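You operate a simulated robot arm through the tools that you are given. There is no shell and no other tool. Be economical: measure what you need, move in short steps, check, and stop when the job is done.

Carry out the task below with a simulated robot arm. There is one attempt and no reset: what you move stays moved.

Task
Fill the tank up to 30 cm, then heat it to 60 C.
Fine: blue and red valve closed at the end.

The check looks at the end state, three seconds after you hand in, the way a careful person would. Anything else that was tipped, shoved, dropped, spilled or broken makes it a failure.

Robot
A 6-joint arm with a two-finger parallel gripper, fixed in place. Base frame: the origin is at the foot of the arm, x ahead of it, y to its left, z up. Units: m, rad, N and s.
With the tool pointing down near the work surface it reaches from about 0.26 to 0.68 m from the base axis. Its first joint turns from -1.152 to 1.152 rad. Payload 2.9 kg.
The TCP is the grasp point between the finger pads, 0.03 m short of the fingertips. In the tool frame z runs along the fingers and y along their closing line. The gripper opens to 0.11 m. The fingers are 0.02 m wide and 0.01 m thick; the gripper's body (0.048 by 0.112 m) begins 0.055 m behind the TCP.
Orientation is told as [roll, pitch, yaw] about the base's x, y, z axes, in that order, counted from this pose: with the fingers straight down and closing along the base's y, the tool's x points along the base's -x, its y along +y and its z along -z.

Tools
- The arm moves only by the tool step_arm. Its argument "rows" is a list of rows, each an object (a shift or turn left out is 0, a gripper value left out holds the last) with "linear": the shift along the tool's x, y, z in units of 200 mm (1.0 is 200 mm), a list of three; "rot": the turn, a rotation vector about the tool's x, y, z in units of 60 degrees (1.0 is 60 degrees), a list of three; "gripper": the finger opening in m, from 0 to 0.11. In form: [{"linear": [tx, ty, tz], "rot": [ax, ay, az], "gripper": gripper}, ...]. A call has 1 to 8 rows; each row is the pose to reach, as a shift and turn from the pose commanded when the call began, along the tool's axes at that moment. A call with a number of a shift or a turn outside -1 to 1 is refused whole. Each row takes 0.2 s and may step no farther than 0.05 m and 0.15 rad from the row before; otherwise, or with a gripper value out of range, the whole call is refused. Where a pose cannot be reached the arm comes as near as it can. A force on the tool above 40 N (or 10 N above the force at the start of the call, whichever is more), or a blocked arm, ends the call early, and 0.2 s more pass. Each finger travels about 0.108 m/s and halts on what it meets, pressing with about 35 N; the grip force reading is that of the motor and also rises with nothing between the fingers. The clock runs only during rows and for 0.2 s after the last one: add rows that repeat a pose to give the fingers time. It gives the time, the measured TCP pose, the force on the tool (base axes), the opening and the grip force at its end, in the units of the frame above (readings bear some noise), with the torque about the TCP (base axes, N m) and any sound that the robot's microphone picked up.
- Cameras (640 x 400 px; columns grow to the right, rows downward): "scene" is fixed at [0.0916, 0.468, 1.3633]; the picture's right is [-0.39, -0.92, 0.00], its down [-0.71, 0.30, -0.63] and it looks along [0.58, -0.24, -0.77] (base axes); focal length 308 px, centre (320, 200). "wrist" rides on the gripper at [0.072, 0.017, -0.103] in the tool frame; the picture's right is [-0.23, 0.97, 0.00], its down [-0.76, -0.18, -0.62] and it looks along [-0.61, -0.14, 0.78] (tool axes); focal length 222 px, centre (320, 200). There is no depth. A picture from a camera that has moved, and an enlarged one, comes with that camera's place and axes in the base frame and with its lens.
- get_image(camera): a new picture of that camera. No time passes.
- enlarge(camera, box): a new picture of the part [left, top, right, bottom] of that camera's present view, enlarged. No time passes.
- job_done(): hands the job in; it is judged then, once.

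Go step by step. Nothing tells you positions but the pictures and the camera data: compare them with the known pose of the tool, close in by small moves and look again before you grip or let go. The budget is 120 turns and 84 pictures, counting those below and the enlarged ones. Unless the task says otherwise, let go and move clear before handing in, and close with one line.

The tools are called after "Call:" by a JSON object that holds its "method" and its "body". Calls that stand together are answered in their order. step_arm: Moves the arm, as the interface text tells. Its arguments: {"type":"object","properties":{"rows":{"type":"array"}},"required":["rows"]} The other tools are called the same way: get_image (camera) takes a picture; enlarge (camera, box) takes an enlarged picture of a part of a camera's view; job_done () hands the job in.

At the start:

```text
time_s: 0.0
tool_pos: [0.4048, -0.0894, 1.0322]
tcp_rot: [-0.001, 0.0, 0.0]
ft_force: [0.5, -1.1, -0.3]
moment: [0.0, -0.04, -0.03]
gripper_width: 0.11
grasp_force: 0.0
```

scene: 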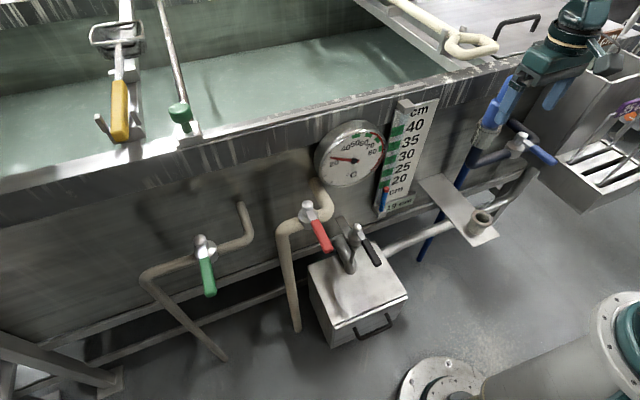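
wrist: 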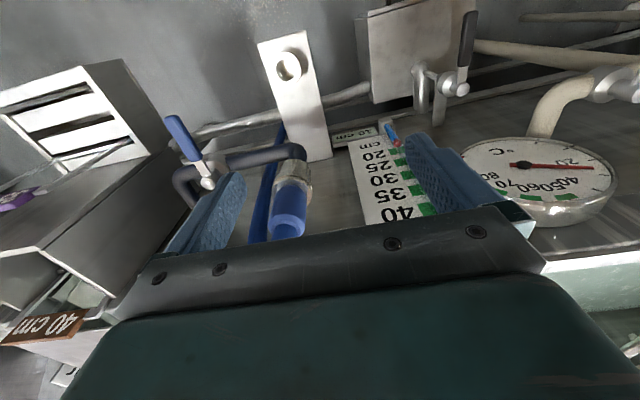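

I see a tank with a level scale, a thermometer, and blue, red, green and black valves. I'll look closer first.

Call:
{"method": "enlarge", "body": {"camera": "scene", "box": [300, 80, 460, 280]}}

Call:
{"method": "enlarge", "body": {"camera": "scene", "box": [420, 60, 640, 260]}}

Call:
{"method": "enlarge", "body": {"camera": "scene", "box": [120, 170, 420, 360]}}

Call:
{"method": "enlarge", "body": {"camera": "wrist", "box": [120, 60, 440, 260]}}

```text
2.00 times, centred on (380, 180) of scene
camera zoom: at [0.0916, 0.468, 1.3633], right [-0.39, -0.92, 0.0], down [-0.71, 0.3, -0.63], along [0.58, -0.24, -0.77], focal length 615 px, centre (200, 240)
```

zoom: 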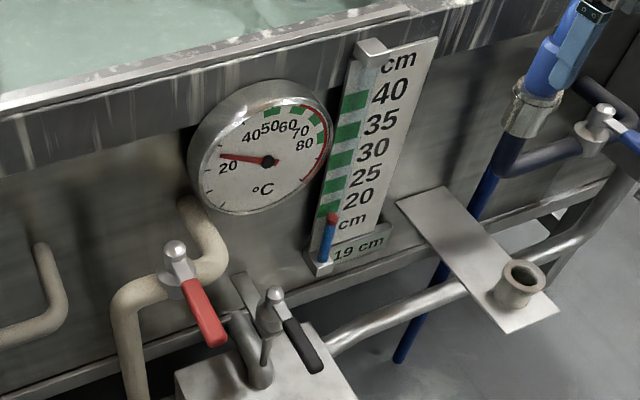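

```text
2.00 times, centred on (530, 160) of scene
camera zoom: at [0.0916, 0.468, 1.3633], right [-0.39, -0.92, 0.0], down [-0.71, 0.3, -0.63], along [0.58, -0.24, -0.77], focal length 615 px, centre (-100, 280)
```

zoom: 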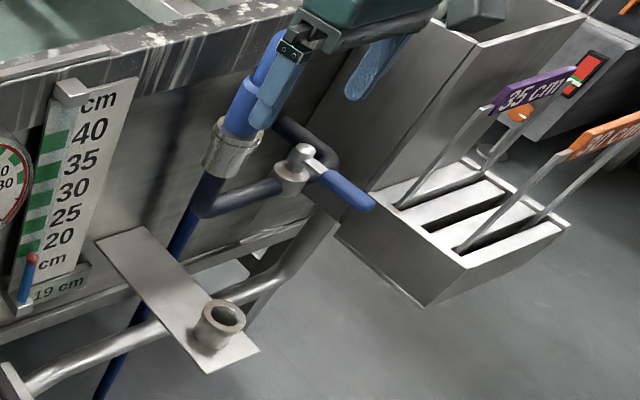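

```text
2.11 times, centred on (270, 265) of scene
camera zoom: at [0.0916, 0.468, 1.3633], right [-0.39, -0.92, 0.0], down [-0.71, 0.3, -0.63], along [0.58, -0.24, -0.77], focal length 647 px, centre (425, 63)
```

zoom: 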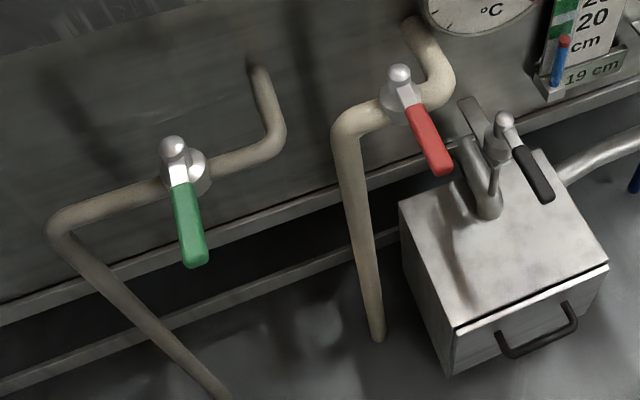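

```text
2.00 times, centred on (280, 160) of wrist
camera zoom: at [0.3321, -0.0716, 1.1346], right [0.23, 0.97, 0.0], down [0.76, -0.18, 0.62], along [0.61, -0.14, -0.78], focal length 444 px, centre (400, 280)
```

zoom: 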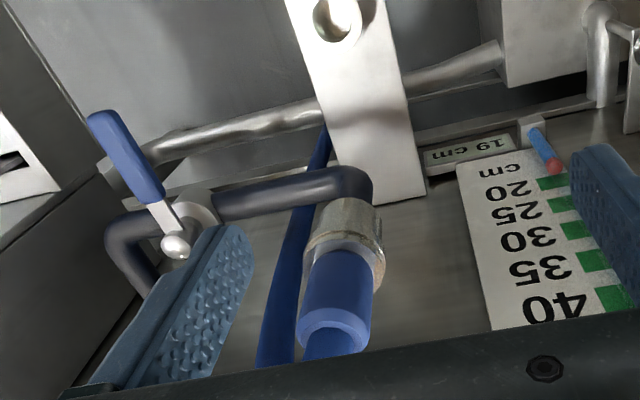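

The right-hand rack and its labelled plates need a better look, as do the hose end and the tank top.

Call:
{"method": "enlarge", "body": {"camera": "scene", "box": [540, 60, 640, 160]}}

Call:
{"method": "enlarge", "body": {"camera": "scene", "box": [60, 0, 260, 160]}}

Call:
{"method": "enlarge", "body": {"camera": "scene", "box": [380, 0, 640, 120]}}

Call:
{"method": "enlarge", "body": {"camera": "wrist", "box": [0, 60, 220, 400]}}

```text
4.00 times, centred on (590, 110) of scene
camera zoom: at [0.0916, 0.468, 1.3633], right [-0.39, -0.92, 0.0], down [-0.71, 0.3, -0.63], along [0.58, -0.24, -0.77], focal length 1230 px, centre (-760, 560)
```

zoom: 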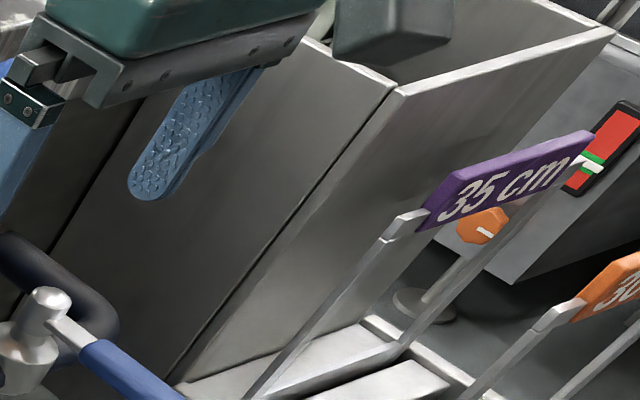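

```text
2.50 times, centred on (160, 80) of scene
camera zoom: at [0.0916, 0.468, 1.3633], right [-0.39, -0.92, 0.0], down [-0.71, 0.3, -0.63], along [0.58, -0.24, -0.77], focal length 769 px, centre (720, 500)
```

zoom: 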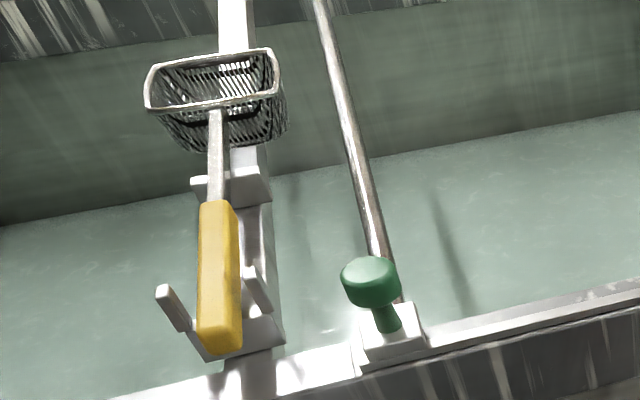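

```text
2.46 times, centred on (510, 60) of scene
camera zoom: at [0.0916, 0.468, 1.3633], right [-0.39, -0.92, 0.0], down [-0.71, 0.3, -0.63], along [0.58, -0.24, -0.77], focal length 757 px, centre (-148, 545)
```

zoom: 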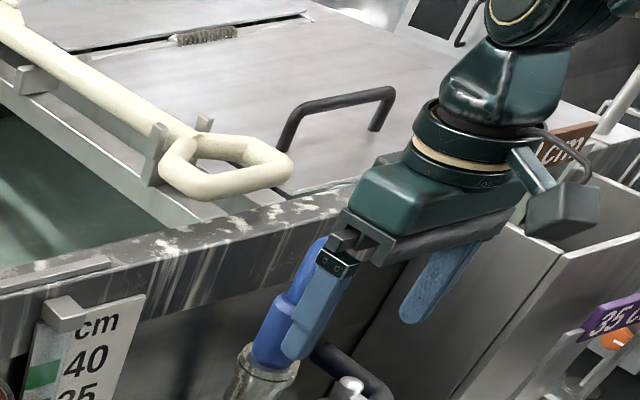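

```text
1.18 times, centred on (110, 230) of wrist
camera zoom: at [0.3321, -0.0716, 1.1346], right [0.23, 0.97, 0.0], down [0.76, -0.18, 0.62], along [0.61, -0.14, -0.78], focal length 261 px, centre (567, 165)
```

zoom: 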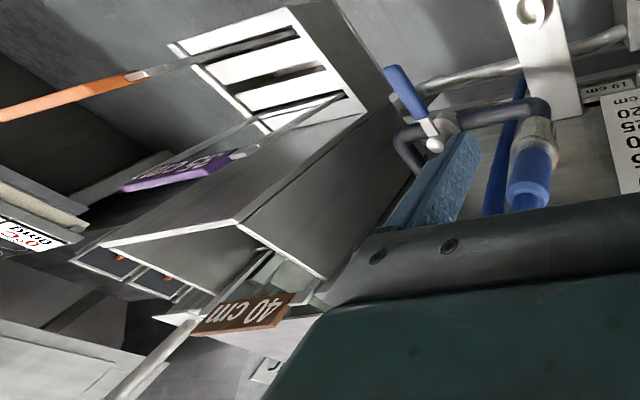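

The right end looks like an overflow box with a 40 cm weir plate in it, and the 35 and 30 plates are in the rack. I'll move the arm back and up so I can see the blue nozzle.

Call:
{"method": "step_arm", "body": {"rows": [{"linear": [0.2, 0, -0.1]}, {"linear": [0.4, 0, -0.2]}, {"linear": [0.6, 0, -0.25]}, {"linear": [0.6, 0, -0.25]}]}}

Call:
{"method": "get_image", "body": {"camera": "wrist"}}

Call:
{"method": "get_image", "body": {"camera": "scene"}}

```text
time_s: 1.0
tool_pos: [0.2822, -0.0893, 1.081]
tcp_rot: [-0.001, 0.0, -0.001]
ft_force: [-0.4, -0.2, 0.2]
moment: [0.0, -0.04, 0.0]
gripper_width: 0.1103
grasp_force: 0.0
```

```text
73 pictures are left
camera wrist: at [0.2115, -0.072, 1.1843], right [0.23, 0.97, 0.0], down [0.76, -0.18, 0.62], along [0.61, -0.14, -0.78], focal length 222 px, centre (320, 200)
```

wrist: 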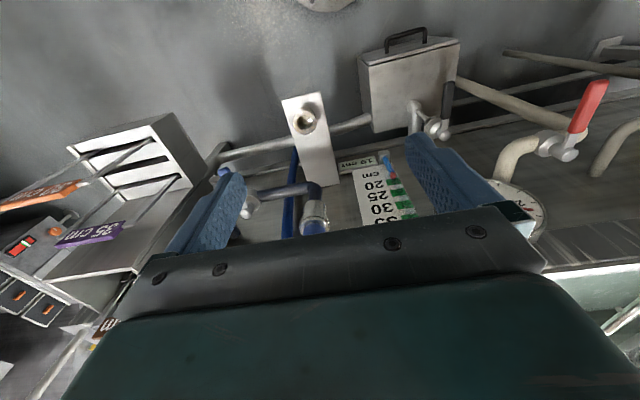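

```text
72 pictures are left
```

scene: 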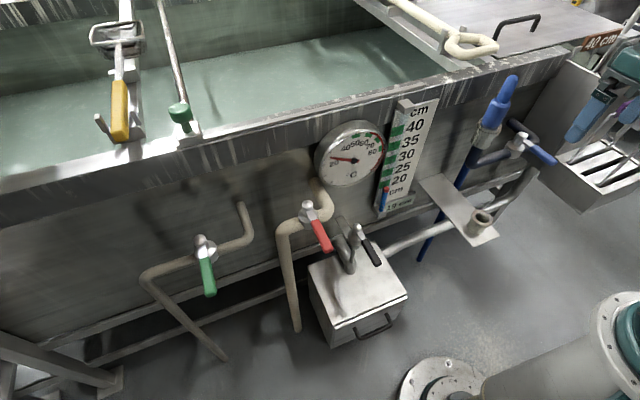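

Call:
{"method": "enlarge", "body": {"camera": "scene", "box": [420, 50, 580, 150]}}

Call:
{"method": "enlarge", "body": {"camera": "scene", "box": [400, 130, 580, 270]}}

Call:
{"method": "enlarge", "body": {"camera": "scene", "box": [560, 0, 640, 60]}}

Call:
{"method": "enlarge", "body": {"camera": "wrist", "box": [0, 180, 140, 360]}}

```text
4.00 times, centred on (500, 100) of scene
camera zoom: at [0.0916, 0.468, 1.3633], right [-0.39, -0.92, 0.0], down [-0.71, 0.3, -0.63], along [0.58, -0.24, -0.77], focal length 1230 px, centre (-400, 600)
```

zoom: 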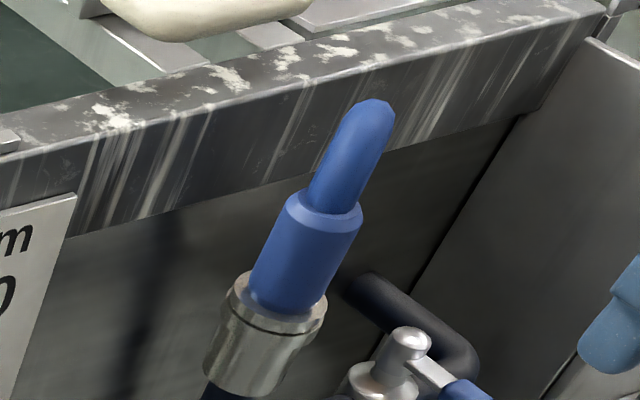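

```text
2.86 times, centred on (490, 200) of scene
camera zoom: at [0.0916, 0.468, 1.3633], right [-0.39, -0.92, 0.0], down [-0.71, 0.3, -0.63], along [0.58, -0.24, -0.77], focal length 879 px, centre (-166, 200)
```

zoom: 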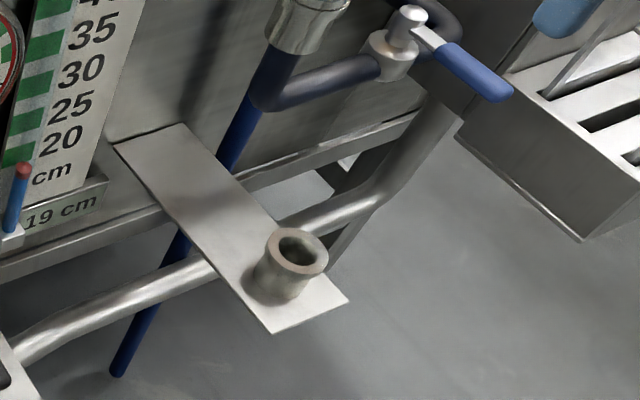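

```text
6.67 times, centred on (600, 30) of scene
camera zoom: at [0.0916, 0.468, 1.3633], right [-0.39, -0.92, 0.0], down [-0.71, 0.3, -0.63], along [0.58, -0.24, -0.77], focal length 2050 px, centre (-1547, 1333)
```

zoom: 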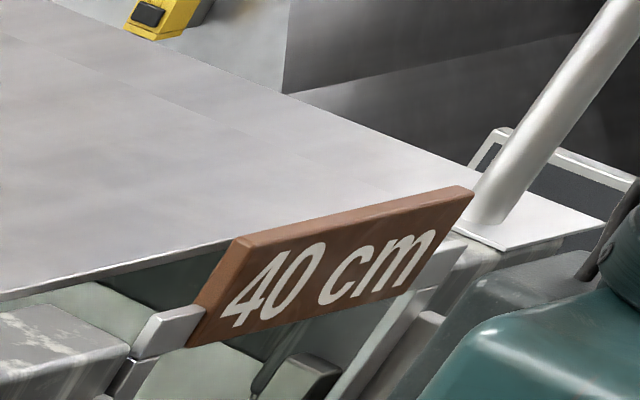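

```text
2.22 times, centred on (70, 270) of wrist
camera zoom: at [0.2115, -0.072, 1.1843], right [0.23, 0.97, 0.0], down [0.76, -0.18, 0.62], along [0.61, -0.14, -0.78], focal length 494 px, centre (876, 44)
```

zoom: 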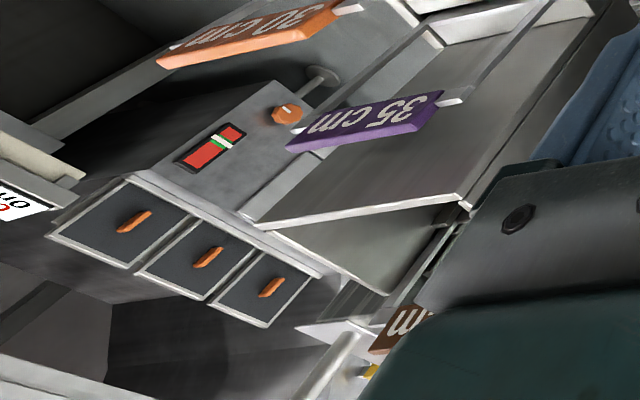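

The blue valve is on a pipe leading into the tank wall, to the right of the collar. I'll move over so the wrist camera sees it between the fingers.

Call:
{"method": "step_arm", "body": {"rows": [{"linear": [0, -0.2, 0]}, {"linear": [0, -0.4, 0]}, {"linear": [0, -0.6, 0]}, {"linear": [-0.1, -0.8, 0.1]}, {"linear": [-0.1, -0.8, 0.1]}]}}

Call:
{"method": "get_image", "body": {"camera": "wrist"}}

Call:
{"method": "enlarge", "body": {"camera": "scene", "box": [470, 110, 590, 190]}}

```text
time_s: 2.2
tool_pos: [0.3033, -0.2489, 1.0607]
tcp_rot: [0.001, 0.0, 0.001]
ft_force: [0.3, -0.1, 0.4]
moment: [0.02, 0.01, 0.0]
gripper_width: 0.1099
grasp_force: 0.2
```

```text
67 pictures are left
camera wrist: at [0.2319, -0.2321, 1.1638], right [0.23, 0.97, 0.0], down [0.76, -0.18, 0.62], along [0.61, -0.14, -0.78], focal length 222 px, centre (320, 200)
```

wrist: 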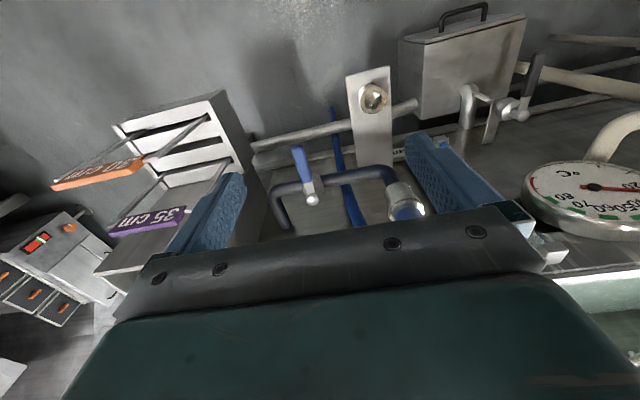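

```text
5.00 times, centred on (530, 150) of scene
camera zoom: at [0.0916, 0.468, 1.3633], right [-0.39, -0.92, 0.0], down [-0.71, 0.3, -0.63], along [0.58, -0.24, -0.77], focal length 1538 px, centre (-730, 450)
```

zoom: 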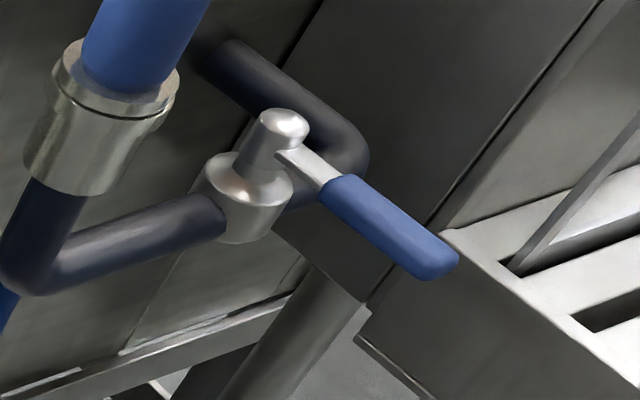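

The blue handle runs from its pivot at about (0.495, -0.307, 0.82) to its tip at (0.385, -0.305, 0.82). It points at me, across the pipe, so it is closed. I'll approach it from above.

Call:
{"method": "step_arm", "body": {"rows": [{"linear": [-0.13, -0.07, 0.14]}, {"linear": [-0.26, -0.14, 0.28]}, {"linear": [-0.39, -0.21, 0.42]}, {"linear": [-0.51, -0.285, 0.55]}, {"linear": [-0.51, -0.285, 0.55]}]}}

Call:
{"method": "get_image", "body": {"camera": "wrist"}}

Call:
{"method": "get_image", "body": {"camera": "scene"}}

```text
time_s: 3.4
tool_pos: [0.406, -0.3053, 0.9518]
tcp_rot: [-0.001, 0.0, 0.0]
ft_force: [-0.3, -0.4, 0.8]
moment: [0.01, -0.01, -0.02]
gripper_width: 0.1101
grasp_force: 0.0
```

```text
65 pictures are left
camera wrist: at [0.3342, -0.2878, 1.0543], right [0.23, 0.97, 0.0], down [0.76, -0.18, 0.62], along [0.61, -0.14, -0.78], focal length 222 px, centre (320, 200)
```

wrist: 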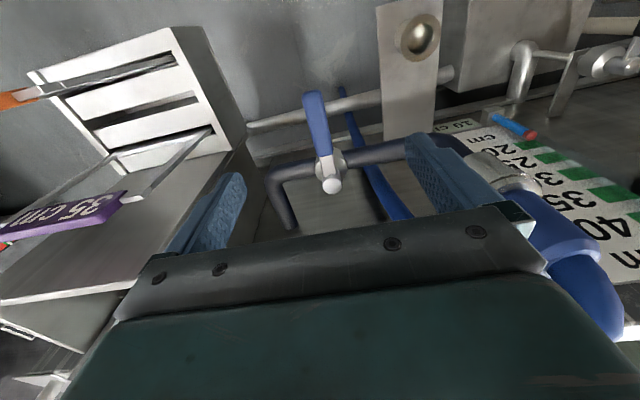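

```text
64 pictures are left
```

scene: 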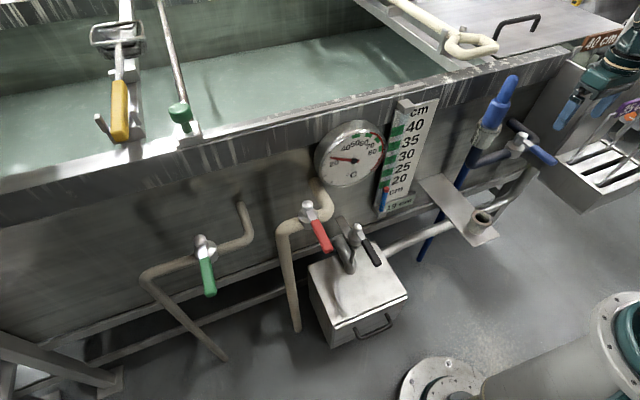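

The handle lines up at y≈-0.308, and the box wall is far enough away. I'll narrow the fingers and lower them around the handle.

Call:
{"method": "step_arm", "body": {"rows": [{"linear": [0, -0.01, 0], "gripper": 0.06}, {"linear": [0, -0.012, 0.15]}, {"linear": [0, -0.012, 0.3]}, {"linear": [0, -0.012, 0.45]}, {"linear": [0, -0.012, 0.57]}, {"linear": [0, -0.012, 0.57]}]}}

Call:
{"method": "get_image", "body": {"camera": "wrist"}}

Call:
{"method": "enlarge", "body": {"camera": "scene", "box": [470, 70, 630, 190]}}

```text
time_s: 4.8
tool_pos: [0.4063, -0.3091, 0.8359]
tcp_rot: [-0.002, -0.001, 0.0]
ft_force: [1.0, -0.1, -0.1]
moment: [0.0, -0.01, 0.02]
gripper_width: 0.06
grasp_force: 0.1
```

```text
63 pictures are left
camera wrist: at [0.3337, -0.2909, 0.9403], right [0.23, 0.97, 0.0], down [0.76, -0.18, 0.62], along [0.61, -0.14, -0.78], focal length 222 px, centre (320, 200)
```

wrist: 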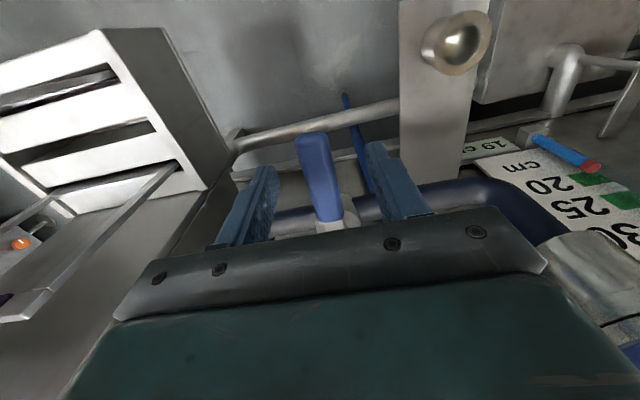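

```text
3.33 times, centred on (550, 130) of scene
camera zoom: at [0.0916, 0.468, 1.3633], right [-0.39, -0.92, 0.0], down [-0.71, 0.3, -0.63], along [0.58, -0.24, -0.77], focal length 1025 px, centre (-447, 433)
```

zoom: 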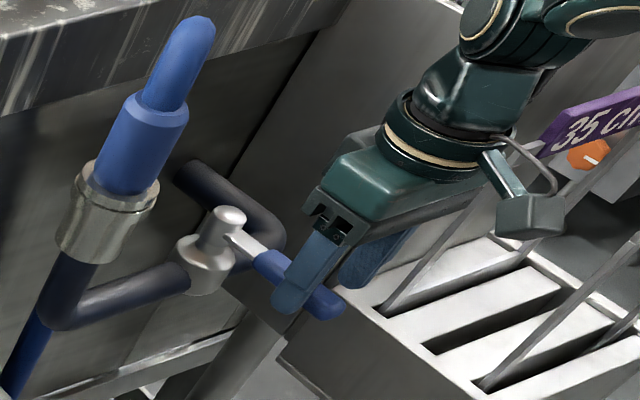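

The handle is between the fingers. I'll narrow the gap and try turning it toward +y, following the arc.

Call:
{"method": "step_arm", "body": {"rows": [{"gripper": 0.034}, {"gripper": 0.034}, {"linear": [-0.005, 0.066, 0], "rot": [0, 0, 0.14]}, {"linear": [-0.019, 0.13, 0], "rot": [0, 0, 0.28]}, {"linear": [-0.019, 0.13, 0], "rot": [0, 0, 0.28]}]}}

Call:
{"method": "enlarge", "body": {"camera": "scene", "box": [360, 70, 620, 240]}}

```text
time_s: 5.8
tool_pos: [0.4085, -0.2998, 0.8388]
tcp_rot: [-0.022, -0.019, -0.245]
ft_force: [-1.7, -23.5, -8.1]
moment: [-0.45, -0.29, 0.31]
gripper_width: 0.0453
grasp_force: 11.4
stopped in row 4: the force on the tool passed its limit at 47 N (the readings are from after the stop); the commanded pose is now the measured one
```

```text
2.35 times, centred on (490, 155) of scene
camera zoom: at [0.0917, 0.4674, 1.3636], right [-0.39, -0.92, 0.0], down [-0.71, 0.3, -0.63], along [0.58, -0.24, -0.77], focal length 724 px, centre (-80, 306)
```

zoom: 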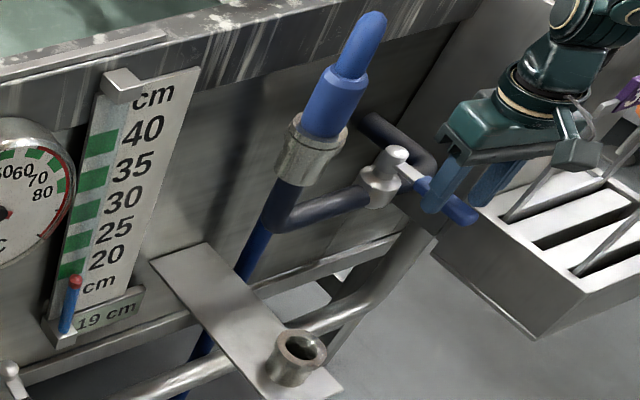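

It doesn't move in that direction, so there's a stop. I'll go back to neutral before trying the other way.

Call:
{"method": "step_arm", "body": {"rows": [{"linear": [0, -0.025, 0.008], "rot": [-0.008, 0.012, -0.117]}, {"linear": [0, -0.047, 0.015], "rot": [-0.016, 0.023, -0.234]}, {"linear": [0, -0.047, 0.015], "rot": [-0.016, 0.023, -0.234]}]}}

Call:
{"method": "get_image", "body": {"camera": "wrist"}}

```text
time_s: 6.6
tool_pos: [0.4086, -0.3031, 0.8356]
tcp_rot: [0.003, 0.012, 0.012]
ft_force: [1.3, -2.5, -0.5]
moment: [-0.05, -0.07, 0.01]
gripper_width: 0.0355
grasp_force: 1.5
```

```text
60 pictures are left
camera wrist: at [0.3372, -0.2877, 0.9402], right [0.22, 0.98, 0.0], down [0.77, -0.17, 0.61], along [0.6, -0.13, -0.79], focal length 222 px, centre (320, 200)
```

wrist: 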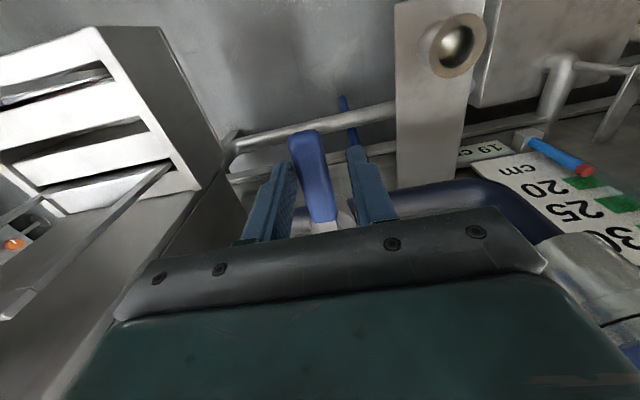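

Now I'll turn the handle toward -y, watching the clearance to the box wall at y≈-0.45.

Call:
{"method": "step_arm", "body": {"rows": [{"linear": [-0.005, -0.09, 0], "rot": [0, 0, -0.14], "gripper": 0.036}, {"linear": [-0.019, -0.152, 0], "rot": [0, 0, -0.28]}, {"linear": [-0.042, -0.212, 0], "rot": [0, 0, -0.42]}, {"linear": [-0.042, -0.212, 0], "rot": [0, 0, -0.42]}]}}

Call:
{"method": "enlarge", "body": {"camera": "scene", "box": [360, 70, 620, 240]}}

```text
time_s: 7.6
tool_pos: [0.4169, -0.3468, 0.8358]
tcp_rot: [0.005, 0.009, 0.447]
ft_force: [-0.5, 0.3, -0.3]
moment: [0.0, -0.02, -0.02]
gripper_width: 0.0364
grasp_force: 0.4
```

```text
2.35 times, centred on (490, 155) of scene
camera zoom: at [0.0916, 0.468, 1.3633], right [-0.39, -0.92, 0.0], down [-0.71, 0.3, -0.63], along [0.58, -0.24, -0.77], focal length 724 px, centre (-80, 306)
```

zoom: 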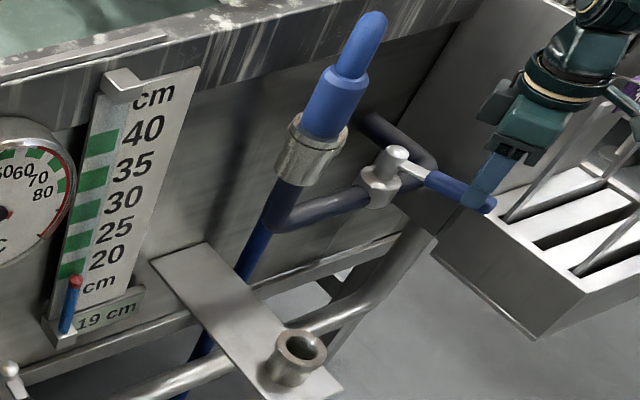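

The handle is turning that way. I'll continue along the arc.

Call:
{"method": "step_arm", "body": {"rows": [{"linear": [-0.005, -0.064, 0], "rot": [0, 0, -0.14]}, {"linear": [-0.019, -0.127, 0], "rot": [0, 0, -0.28]}, {"linear": [-0.042, -0.187, 0], "rot": [0, 0, -0.42]}, {"linear": [-0.074, -0.243, 0], "rot": [0, 0, -0.56]}, {"linear": [-0.074, -0.243, 0], "rot": [0, 0, -0.56]}]}}

Call:
{"method": "enlarge", "body": {"camera": "scene", "box": [360, 70, 620, 240]}}

```text
time_s: 8.8
tool_pos: [0.4519, -0.3841, 0.837]
tcp_rot: [0.011, 0.006, 1.037]
ft_force: [-1.1, 0.8, -1.2]
moment: [-0.04, 0.01, 0.0]
gripper_width: 0.0367
grasp_force: 0.8
```

```text
2.35 times, centred on (490, 155) of scene
camera zoom: at [0.0916, 0.468, 1.3633], right [-0.39, -0.92, 0.0], down [-0.71, 0.3, -0.63], along [0.58, -0.24, -0.77], focal length 724 px, centre (-80, 306)
```

zoom: 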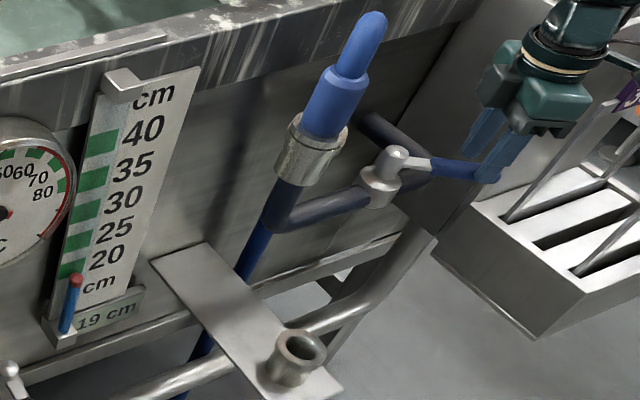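

About 57 degrees so far. I'll finish the turn, staying ready for flow.

Call:
{"method": "step_arm", "body": {"rows": [{"linear": [-0.005, -0.064, 0], "rot": [0, 0, -0.14]}, {"linear": [-0.019, -0.127, 0], "rot": [0, 0, -0.28]}, {"linear": [-0.042, -0.187, 0], "rot": [0, 0, -0.42]}, {"linear": [-0.042, -0.187, 0], "rot": [0, 0, -0.42]}]}}

Call:
{"method": "get_image", "body": {"camera": "scene"}}

```text
time_s: 9.6
tool_pos: [0.4818, -0.3957, 0.8351]
tcp_rot: [0.028, -0.002, 1.426]
ft_force: [-20.6, 22.1, 12.4]
moment: [-3.54, -2.11, -2.04]
gripper_width: 0.036
grasp_force: 0.0
stopped in row 4: the force on the tool passed its limit at 71 N (the readings are from after the stop); the commanded pose is now the measured one
```

```text
57 pictures are left
```

scene: 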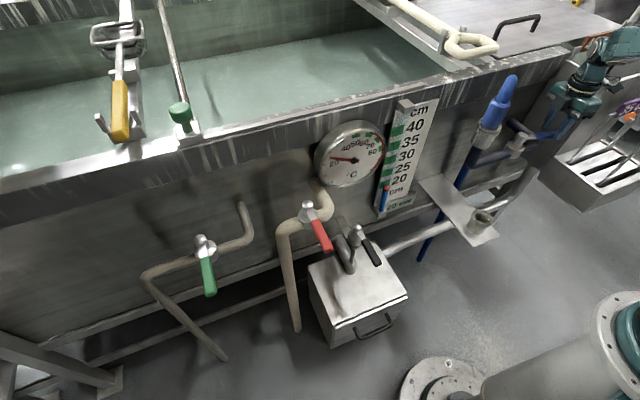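

Something touched, and something has changed at the display and at the cup. I'll enlarge both.

Call:
{"method": "enlarge", "body": {"camera": "scene", "box": [370, 120, 560, 260]}}

Call:
{"method": "enlarge", "body": {"camera": "scene", "box": [490, 30, 640, 170]}}

Call:
{"method": "get_image", "body": {"camera": "wrist"}}

```text
2.86 times, centred on (465, 190) of scene
camera zoom: at [0.0909, 0.4688, 1.3631], right [-0.39, -0.92, 0.0], down [-0.71, 0.3, -0.63], along [0.58, -0.24, -0.77], focal length 879 px, centre (-94, 229)
```

zoom: 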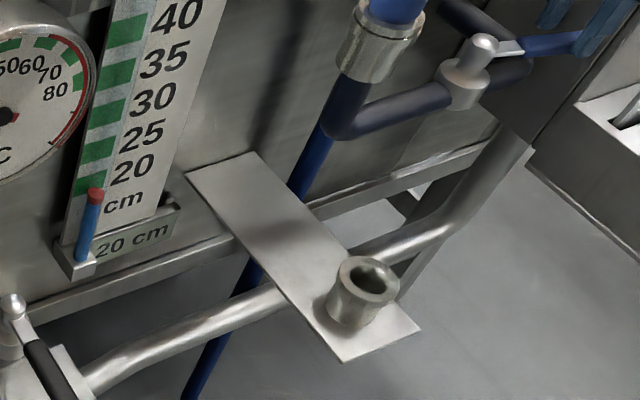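

```text
2.86 times, centred on (565, 100) of scene
camera zoom: at [0.0909, 0.4688, 1.3631], right [-0.39, -0.92, 0.0], down [-0.71, 0.3, -0.63], along [0.58, -0.24, -0.77], focal length 879 px, centre (-380, 486)
```

zoom: 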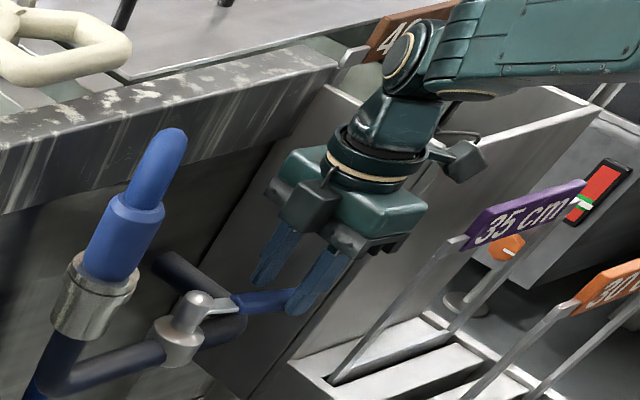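

```text
54 pictures are left
camera wrist: at [0.457, -0.4651, 0.9389], right [-0.93, 0.36, 0.03], down [0.3, 0.72, 0.62], along [0.2, 0.59, -0.78], focal length 222 px, centre (320, 200)
```

wrist: 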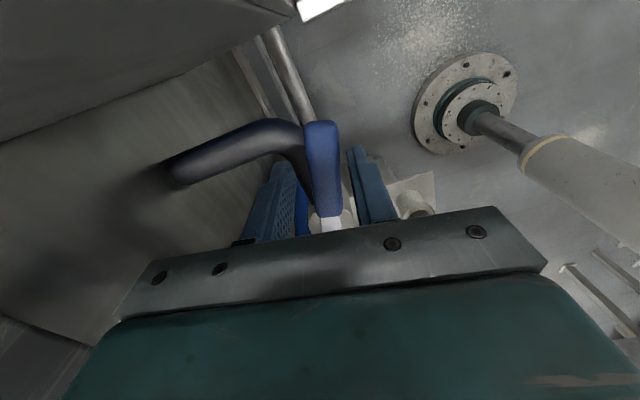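

The wrist camera bumped the overflow box wall, but the valve is open and the level already shows 20 cm. I'll back off slightly with the handle still caged and watch the level.

Call:
{"method": "step_arm", "body": {"rows": [{"linear": [-0.005, 0.064, 0], "rot": [-0.02, 0.0, 0.14]}]}}

Call:
{"method": "enlarge", "body": {"camera": "scene", "box": [370, 80, 610, 240]}}

```text
time_s: 10.0
tool_pos: [0.4698, -0.3936, 0.8348]
tcp_rot: [0.045, 0.002, 1.289]
ft_force: [2.6, -0.2, 0.6]
moment: [0.02, -0.06, 0.04]
gripper_width: 0.0372
grasp_force: 1.0
```

```text
2.50 times, centred on (490, 160) of scene
camera zoom: at [0.0917, 0.468, 1.3633], right [-0.39, -0.92, 0.0], down [-0.71, 0.3, -0.63], along [0.58, -0.24, -0.77], focal length 769 px, centre (-105, 300)
```

zoom: 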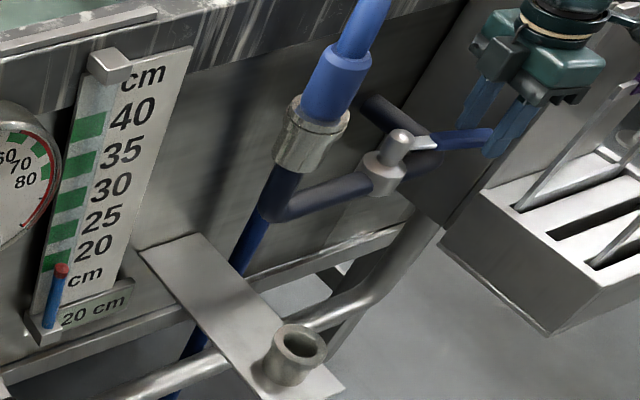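

Forces are back to normal and the handle is mostly open. I'll wait a second and measure the fill rate.

Call:
{"method": "step_arm", "body": {"rows": [{}, {}, {}, {}, {}, {}]}}

Call:
{"method": "enlarge", "body": {"camera": "scene", "box": [360, 90, 460, 230]}}

```text
time_s: 11.4
tool_pos: [0.4691, -0.3926, 0.8346]
tcp_rot: [0.048, 0.003, 1.287]
ft_force: [-0.4, -0.3, -0.1]
moment: [-0.02, 0.01, 0.0]
gripper_width: 0.036
grasp_force: 0.5
```

```text
2.86 times, centred on (410, 160) of scene
camera zoom: at [0.0916, 0.468, 1.3633], right [-0.39, -0.92, 0.0], down [-0.71, 0.3, -0.63], along [0.58, -0.24, -0.77], focal length 879 px, centre (63, 314)
```

zoom: 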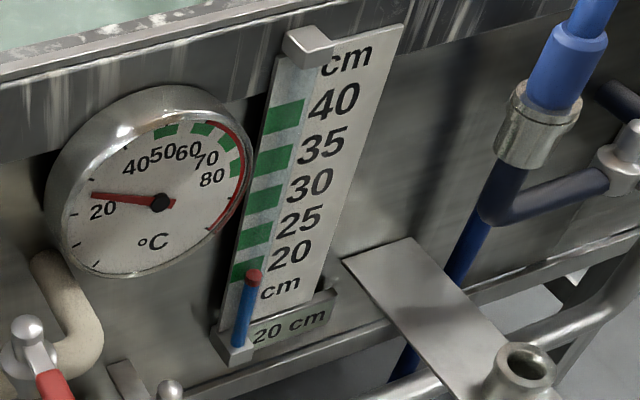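

Call:
{"method": "step_arm", "body": {"rows": [{}, {}, {}, {}, {}, {}, {}, {}]}}

Call:
{"method": "enlarge", "body": {"camera": "scene", "box": [360, 90, 460, 230]}}

```text
time_s: 13.2
tool_pos: [0.4697, -0.3931, 0.834]
tcp_rot: [0.047, 0.002, 1.289]
ft_force: [-0.7, -0.6, -0.4]
moment: [0.01, -0.02, 0.01]
gripper_width: 0.0359
grasp_force: 0.0
```

```text
2.86 times, centred on (410, 160) of scene
camera zoom: at [0.0916, 0.468, 1.3633], right [-0.39, -0.92, 0.0], down [-0.71, 0.3, -0.63], along [0.58, -0.24, -0.77], focal length 879 px, centre (63, 314)
```

zoom: 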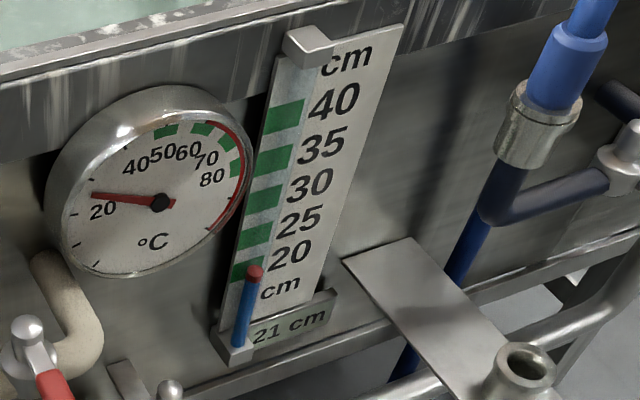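

It's filling at roughly 0.4 cm/s, so I'll keep waiting.

Call:
{"method": "step_arm", "body": {"rows": [{}, {}, {}, {}, {}, {}, {}, {}]}}

Call:
{"method": "step_arm", "body": {"rows": [{}, {}, {}, {}, {}, {}, {}, {}]}}

Call:
{"method": "step_arm", "body": {"rows": [{}, {}, {}, {}, {}, {}, {}, {}]}}

Call:
{"method": "enlarge", "body": {"camera": "scene", "box": [360, 90, 460, 230]}}

```text
time_s: 15.0
tool_pos: [0.4709, -0.3934, 0.8344]
tcp_rot: [0.048, 0.001, 1.29]
ft_force: [-0.2, -0.1, 0.2]
moment: [0.04, 0.01, 0.0]
gripper_width: 0.0361
grasp_force: 0.1
```

```text
time_s: 16.8
tool_pos: [0.4697, -0.3936, 0.8356]
tcp_rot: [0.046, 0.0, 1.289]
ft_force: [0.1, -0.1, 0.9]
moment: [-0.02, 0.02, -0.01]
gripper_width: 0.0361
grasp_force: 0.1
```

```text
time_s: 18.6
tool_pos: [0.4698, -0.3943, 0.8354]
tcp_rot: [0.046, 0.001, 1.288]
ft_force: [0.0, -0.7, 0.5]
moment: [0.01, 0.03, -0.03]
gripper_width: 0.0358
grasp_force: 0.1
```

```text
2.86 times, centred on (410, 160) of scene
camera zoom: at [0.0916, 0.468, 1.3633], right [-0.39, -0.92, 0.0], down [-0.71, 0.3, -0.63], along [0.58, -0.24, -0.77], focal length 879 px, centre (63, 314)
```

zoom: 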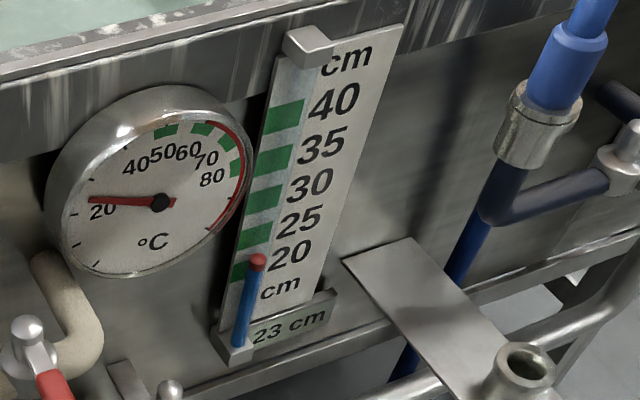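

Call:
{"method": "step_arm", "body": {"rows": [{}, {}, {}, {}, {}, {}, {}, {}]}}

Call:
{"method": "step_arm", "body": {"rows": [{}, {}, {}, {}, {}, {}, {}, {}]}}

Call:
{"method": "step_arm", "body": {"rows": [{}, {}, {}, {}, {}, {}, {}, {}]}}

Call:
{"method": "step_arm", "body": {"rows": [{}, {}, {}, {}, {}, {}, {}, {}]}}

Call:
{"method": "enlarge", "body": {"camera": "scene", "box": [360, 90, 460, 230]}}

```text
time_s: 20.4
tool_pos: [0.4693, -0.3933, 0.8344]
tcp_rot: [0.049, 0.001, 1.289]
ft_force: [-0.6, -0.7, 0.2]
moment: [0.03, 0.01, 0.02]
gripper_width: 0.0361
grasp_force: 0.1
```

```text
time_s: 22.2
tool_pos: [0.47, -0.3931, 0.8349]
tcp_rot: [0.047, 0.001, 1.287]
ft_force: [-0.1, 0.2, 0.4]
moment: [0.0, 0.0, 0.03]
gripper_width: 0.0359
grasp_force: 0.0
```

```text
time_s: 24.0
tool_pos: [0.4689, -0.3946, 0.8346]
tcp_rot: [0.049, 0.001, 1.288]
ft_force: [-0.2, -0.4, -0.1]
moment: [0.01, -0.01, 0.01]
gripper_width: 0.0362
grasp_force: 0.0
```

```text
time_s: 25.8
tool_pos: [0.4705, -0.3937, 0.8351]
tcp_rot: [0.047, 0.003, 1.287]
ft_force: [0.2, -0.6, -0.5]
moment: [0.01, 0.01, 0.0]
gripper_width: 0.0361
grasp_force: 0.1
```

```text
2.86 times, centred on (410, 160) of scene
camera zoom: at [0.0916, 0.468, 1.3633], right [-0.39, -0.92, 0.0], down [-0.71, 0.3, -0.63], along [0.58, -0.24, -0.77], focal length 879 px, centre (63, 314)
```

zoom: 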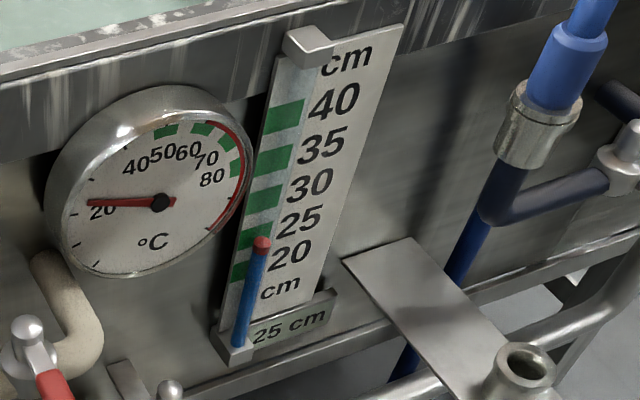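

Call:
{"method": "step_arm", "body": {"rows": [{}, {}, {}, {}, {}, {}, {}, {}]}}

Call:
{"method": "step_arm", "body": {"rows": [{}, {}, {}, {}, {}, {}, {}, {}]}}

Call:
{"method": "step_arm", "body": {"rows": [{}, {}, {}, {}, {}, {}, {}, {}]}}

Call:
{"method": "step_arm", "body": {"rows": [{}, {}, {}, {}, {}, {}, {}, {}]}}

Call:
{"method": "enlarge", "body": {"camera": "scene", "box": [360, 90, 460, 230]}}

```text
time_s: 27.6
tool_pos: [0.47, -0.3923, 0.8344]
tcp_rot: [0.047, 0.0, 1.289]
ft_force: [0.3, 0.0, -0.2]
moment: [-0.04, -0.03, -0.01]
gripper_width: 0.036
grasp_force: 0.1
```

```text
time_s: 29.4
tool_pos: [0.4699, -0.3931, 0.8353]
tcp_rot: [0.048, 0.002, 1.289]
ft_force: [-0.3, 0.1, -0.1]
moment: [0.0, -0.01, 0.02]
gripper_width: 0.0362
grasp_force: 0.0
```

```text
time_s: 31.2
tool_pos: [0.4694, -0.3943, 0.8344]
tcp_rot: [0.048, 0.003, 1.287]
ft_force: [0.1, 0.1, 1.0]
moment: [-0.01, 0.0, 0.01]
gripper_width: 0.0362
grasp_force: 0.1
```

```text
time_s: 33.0
tool_pos: [0.47, -0.3929, 0.8346]
tcp_rot: [0.048, 0.002, 1.287]
ft_force: [0.7, -0.1, 0.1]
moment: [0.0, -0.02, -0.01]
gripper_width: 0.0361
grasp_force: 0.0
```

```text
2.86 times, centred on (410, 160) of scene
camera zoom: at [0.0916, 0.468, 1.3633], right [-0.39, -0.92, 0.0], down [-0.71, 0.3, -0.63], along [0.58, -0.24, -0.77], focal length 879 px, centre (63, 314)
```

zoom: 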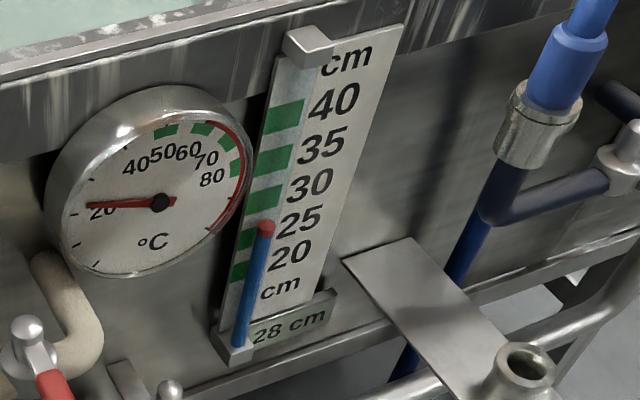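

Call:
{"method": "step_arm", "body": {"rows": [{}, {}, {}, {}, {}, {}, {}, {}]}}

Call:
{"method": "step_arm", "body": {"rows": [{}, {}, {}, {}, {}]}}

Call:
{"method": "enlarge", "body": {"camera": "scene", "box": [360, 90, 460, 230]}}

```text
time_s: 34.8
tool_pos: [0.4691, -0.3935, 0.8336]
tcp_rot: [0.046, 0.002, 1.289]
ft_force: [-0.5, -0.5, -0.2]
moment: [0.01, -0.01, 0.0]
gripper_width: 0.0361
grasp_force: 0.0
```

```text
time_s: 36.0
tool_pos: [0.4701, -0.3947, 0.8352]
tcp_rot: [0.047, 0.002, 1.289]
ft_force: [-0.6, -0.3, -0.4]
moment: [-0.01, 0.01, 0.01]
gripper_width: 0.036
grasp_force: 0.0
```

```text
2.86 times, centred on (410, 160) of scene
camera zoom: at [0.0916, 0.468, 1.3633], right [-0.39, -0.92, 0.0], down [-0.71, 0.3, -0.63], along [0.58, -0.24, -0.77], focal length 879 px, centre (63, 314)
```

zoom: 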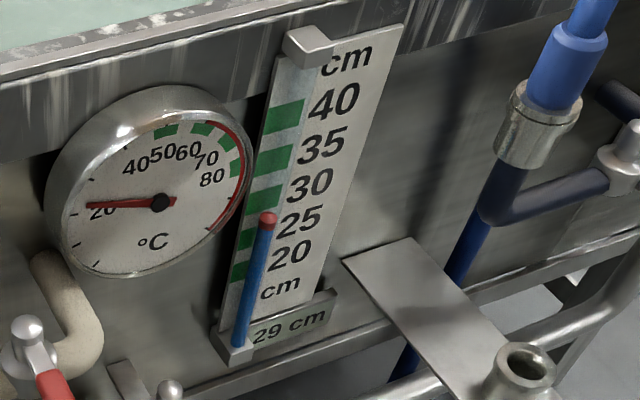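

Call:
{"method": "step_arm", "body": {"rows": [{}, {}, {}, {}]}}

Call:
{"method": "enlarge", "body": {"camera": "scene", "box": [360, 90, 460, 230]}}

```text
time_s: 37.0
tool_pos: [0.4695, -0.3938, 0.8346]
tcp_rot: [0.047, 0.0, 1.287]
ft_force: [-0.2, -0.3, 0.5]
moment: [0.0, -0.01, 0.02]
gripper_width: 0.036
grasp_force: 0.1
```

```text
2.86 times, centred on (410, 160) of scene
camera zoom: at [0.0916, 0.468, 1.3633], right [-0.39, -0.92, 0.0], down [-0.71, 0.3, -0.63], along [0.58, -0.24, -0.77], focal length 879 px, centre (63, 314)
```

zoom: 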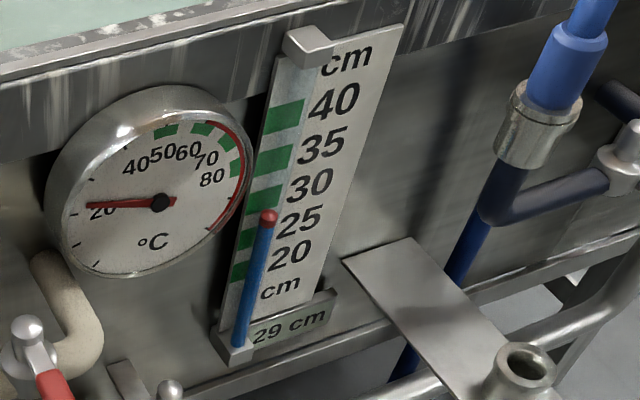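

Call:
{"method": "step_arm", "body": {"rows": [{}, {}, {}, {}]}}

Call:
{"method": "enlarge", "body": {"camera": "scene", "box": [360, 90, 460, 230]}}

```text
time_s: 38.0
tool_pos: [0.4702, -0.3937, 0.836]
tcp_rot: [0.047, 0.002, 1.288]
ft_force: [0.4, 0.0, 0.0]
moment: [0.02, -0.02, 0.0]
gripper_width: 0.0358
grasp_force: 0.1
```

```text
2.86 times, centred on (410, 160) of scene
camera zoom: at [0.0916, 0.468, 1.3633], right [-0.39, -0.92, 0.0], down [-0.71, 0.3, -0.63], along [0.58, -0.24, -0.77], focal length 879 px, centre (63, 314)
```

zoom: 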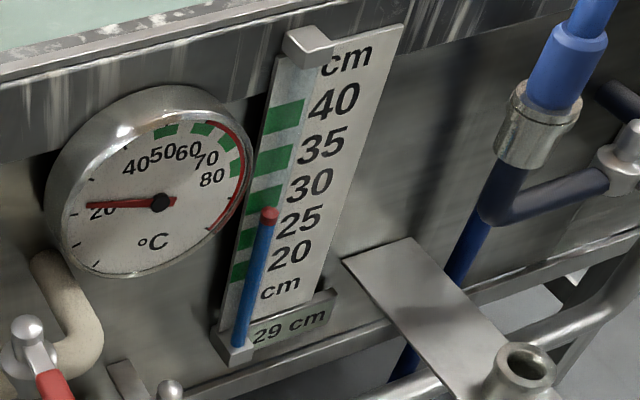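

Call:
{"method": "step_arm", "body": {"rows": [{}, {}, {}]}}

Call:
{"method": "enlarge", "body": {"camera": "scene", "box": [360, 90, 460, 230]}}

```text
time_s: 38.8
tool_pos: [0.4693, -0.3937, 0.836]
tcp_rot: [0.048, 0.002, 1.288]
ft_force: [0.4, 0.0, 1.2]
moment: [0.02, 0.05, -0.04]
gripper_width: 0.0359
grasp_force: 0.1
```

```text
2.86 times, centred on (410, 160) of scene
camera zoom: at [0.0916, 0.468, 1.3633], right [-0.39, -0.92, 0.0], down [-0.71, 0.3, -0.63], along [0.58, -0.24, -0.77], focal length 879 px, centre (63, 314)
```

zoom: 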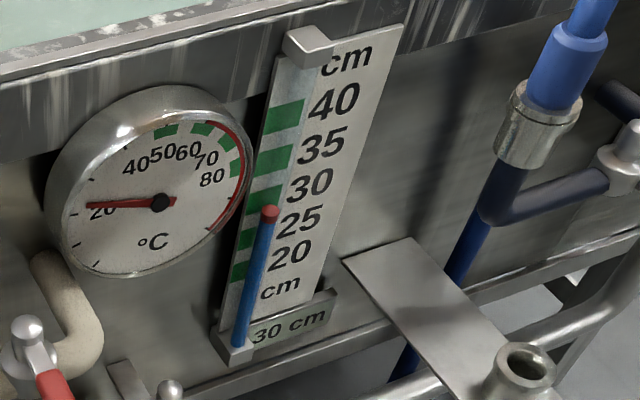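

The display shows 30 cm, so I'm closing the valve now by sweeping the arc back.

Call:
{"method": "step_arm", "body": {"rows": [{"linear": [-0.005, 0.064, 0], "rot": [0, 0, 0.14]}, {"linear": [-0.019, 0.127, 0], "rot": [0, 0, 0.28]}, {"linear": [-0.042, 0.187, 0], "rot": [0, 0, 0.42]}, {"linear": [-0.074, 0.243, 0], "rot": [0, 0, 0.56]}, {"linear": [-0.113, 0.294, 0], "rot": [0, 0, 0.7]}, {"linear": [-0.16, 0.339, 0], "rot": [0, 0, 0.84]}, {"linear": [-0.212, 0.376, 0], "rot": [0, 0, 0.98]}, {"linear": [-0.27, 0.406, 0], "rot": [0, 0, 1.0]}]}}

Call:
{"method": "get_image", "body": {"camera": "wrist"}}

Call:
{"method": "enlarge", "body": {"camera": "scene", "box": [370, 80, 610, 240]}}

```text
time_s: 40.6
tool_pos: [0.4065, -0.3195, 0.8378]
tcp_rot: [0.022, 0.042, 0.239]
ft_force: [-0.5, -2.0, 0.0]
moment: [-0.05, 0.01, -0.03]
gripper_width: 0.037
grasp_force: 0.9
```

```text
43 pictures are left
camera wrist: at [0.3373, -0.3209, 0.945], right [-0.01, 1.0, 0.01], down [0.81, 0.0, 0.59], along [0.59, 0.01, -0.81], focal length 222 px, centre (320, 200)
```

wrist: 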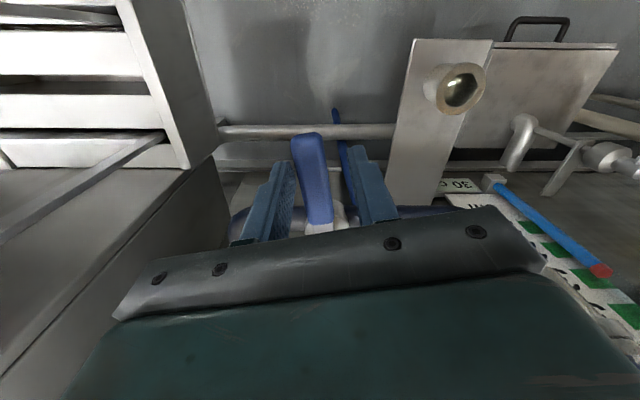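

```text
2.50 times, centred on (490, 160) of scene
camera zoom: at [0.0916, 0.468, 1.3634], right [-0.39, -0.92, 0.0], down [-0.71, 0.3, -0.63], along [0.58, -0.24, -0.77], focal length 769 px, centre (-105, 300)
```

zoom: 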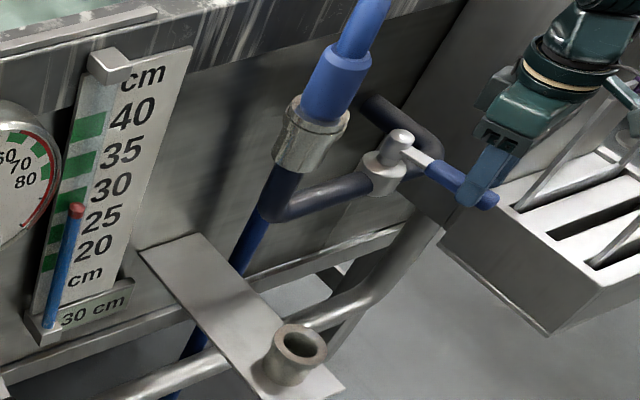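

About 15 degrees remain. I'll finish closing against the stop.

Call:
{"method": "step_arm", "body": {"rows": [{"linear": [-0.012, 0.052, 0], "rot": [0.015, -0.017, 0.114]}, {"linear": [-0.025, 0.104, 0], "rot": [0.03, -0.034, 0.228]}, {"linear": [-0.025, 0.104, 0], "rot": [0.03, -0.034, 0.228]}]}}

Call:
{"method": "get_image", "body": {"camera": "wrist"}}

Call:
{"method": "enlarge", "body": {"camera": "scene", "box": [370, 80, 610, 240]}}

```text
time_s: 41.4
tool_pos: [0.408, -0.2977, 0.8399]
tcp_rot: [-0.021, 0.006, -0.001]
ft_force: [1.2, -13.0, -3.6]
moment: [-0.28, -0.14, -0.1]
gripper_width: 0.0429
grasp_force: 7.0
```

```text
41 pictures are left
camera wrist: at [0.3352, -0.2798, 0.9425], right [0.23, 0.97, -0.02], down [0.76, -0.17, 0.62], along [0.6, -0.16, -0.78], focal length 222 px, centre (320, 200)
```

wrist: 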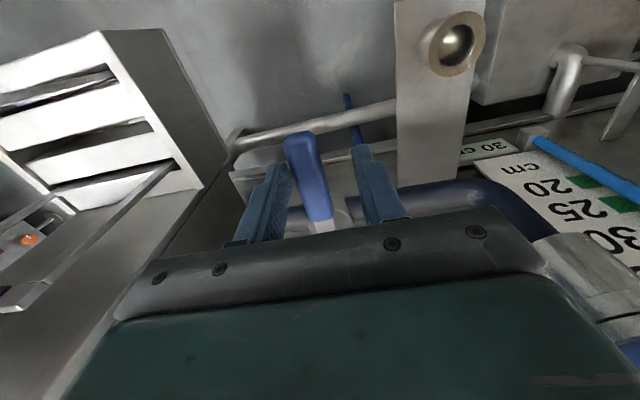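

```text
2.50 times, centred on (490, 160) of scene
camera zoom: at [0.0917, 0.4677, 1.3635], right [-0.39, -0.92, 0.0], down [-0.71, 0.3, -0.63], along [0.58, -0.24, -0.77], focal length 769 px, centre (-105, 300)
```

zoom: 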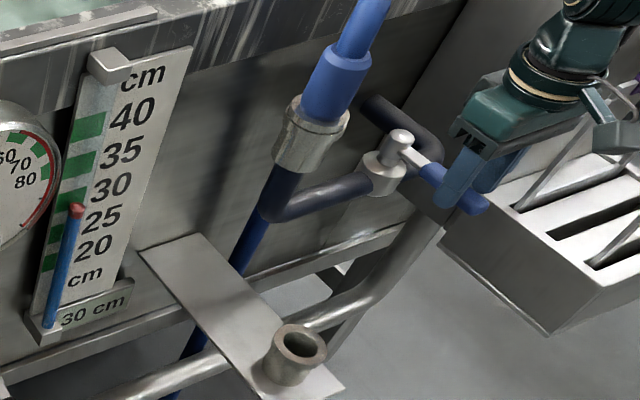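

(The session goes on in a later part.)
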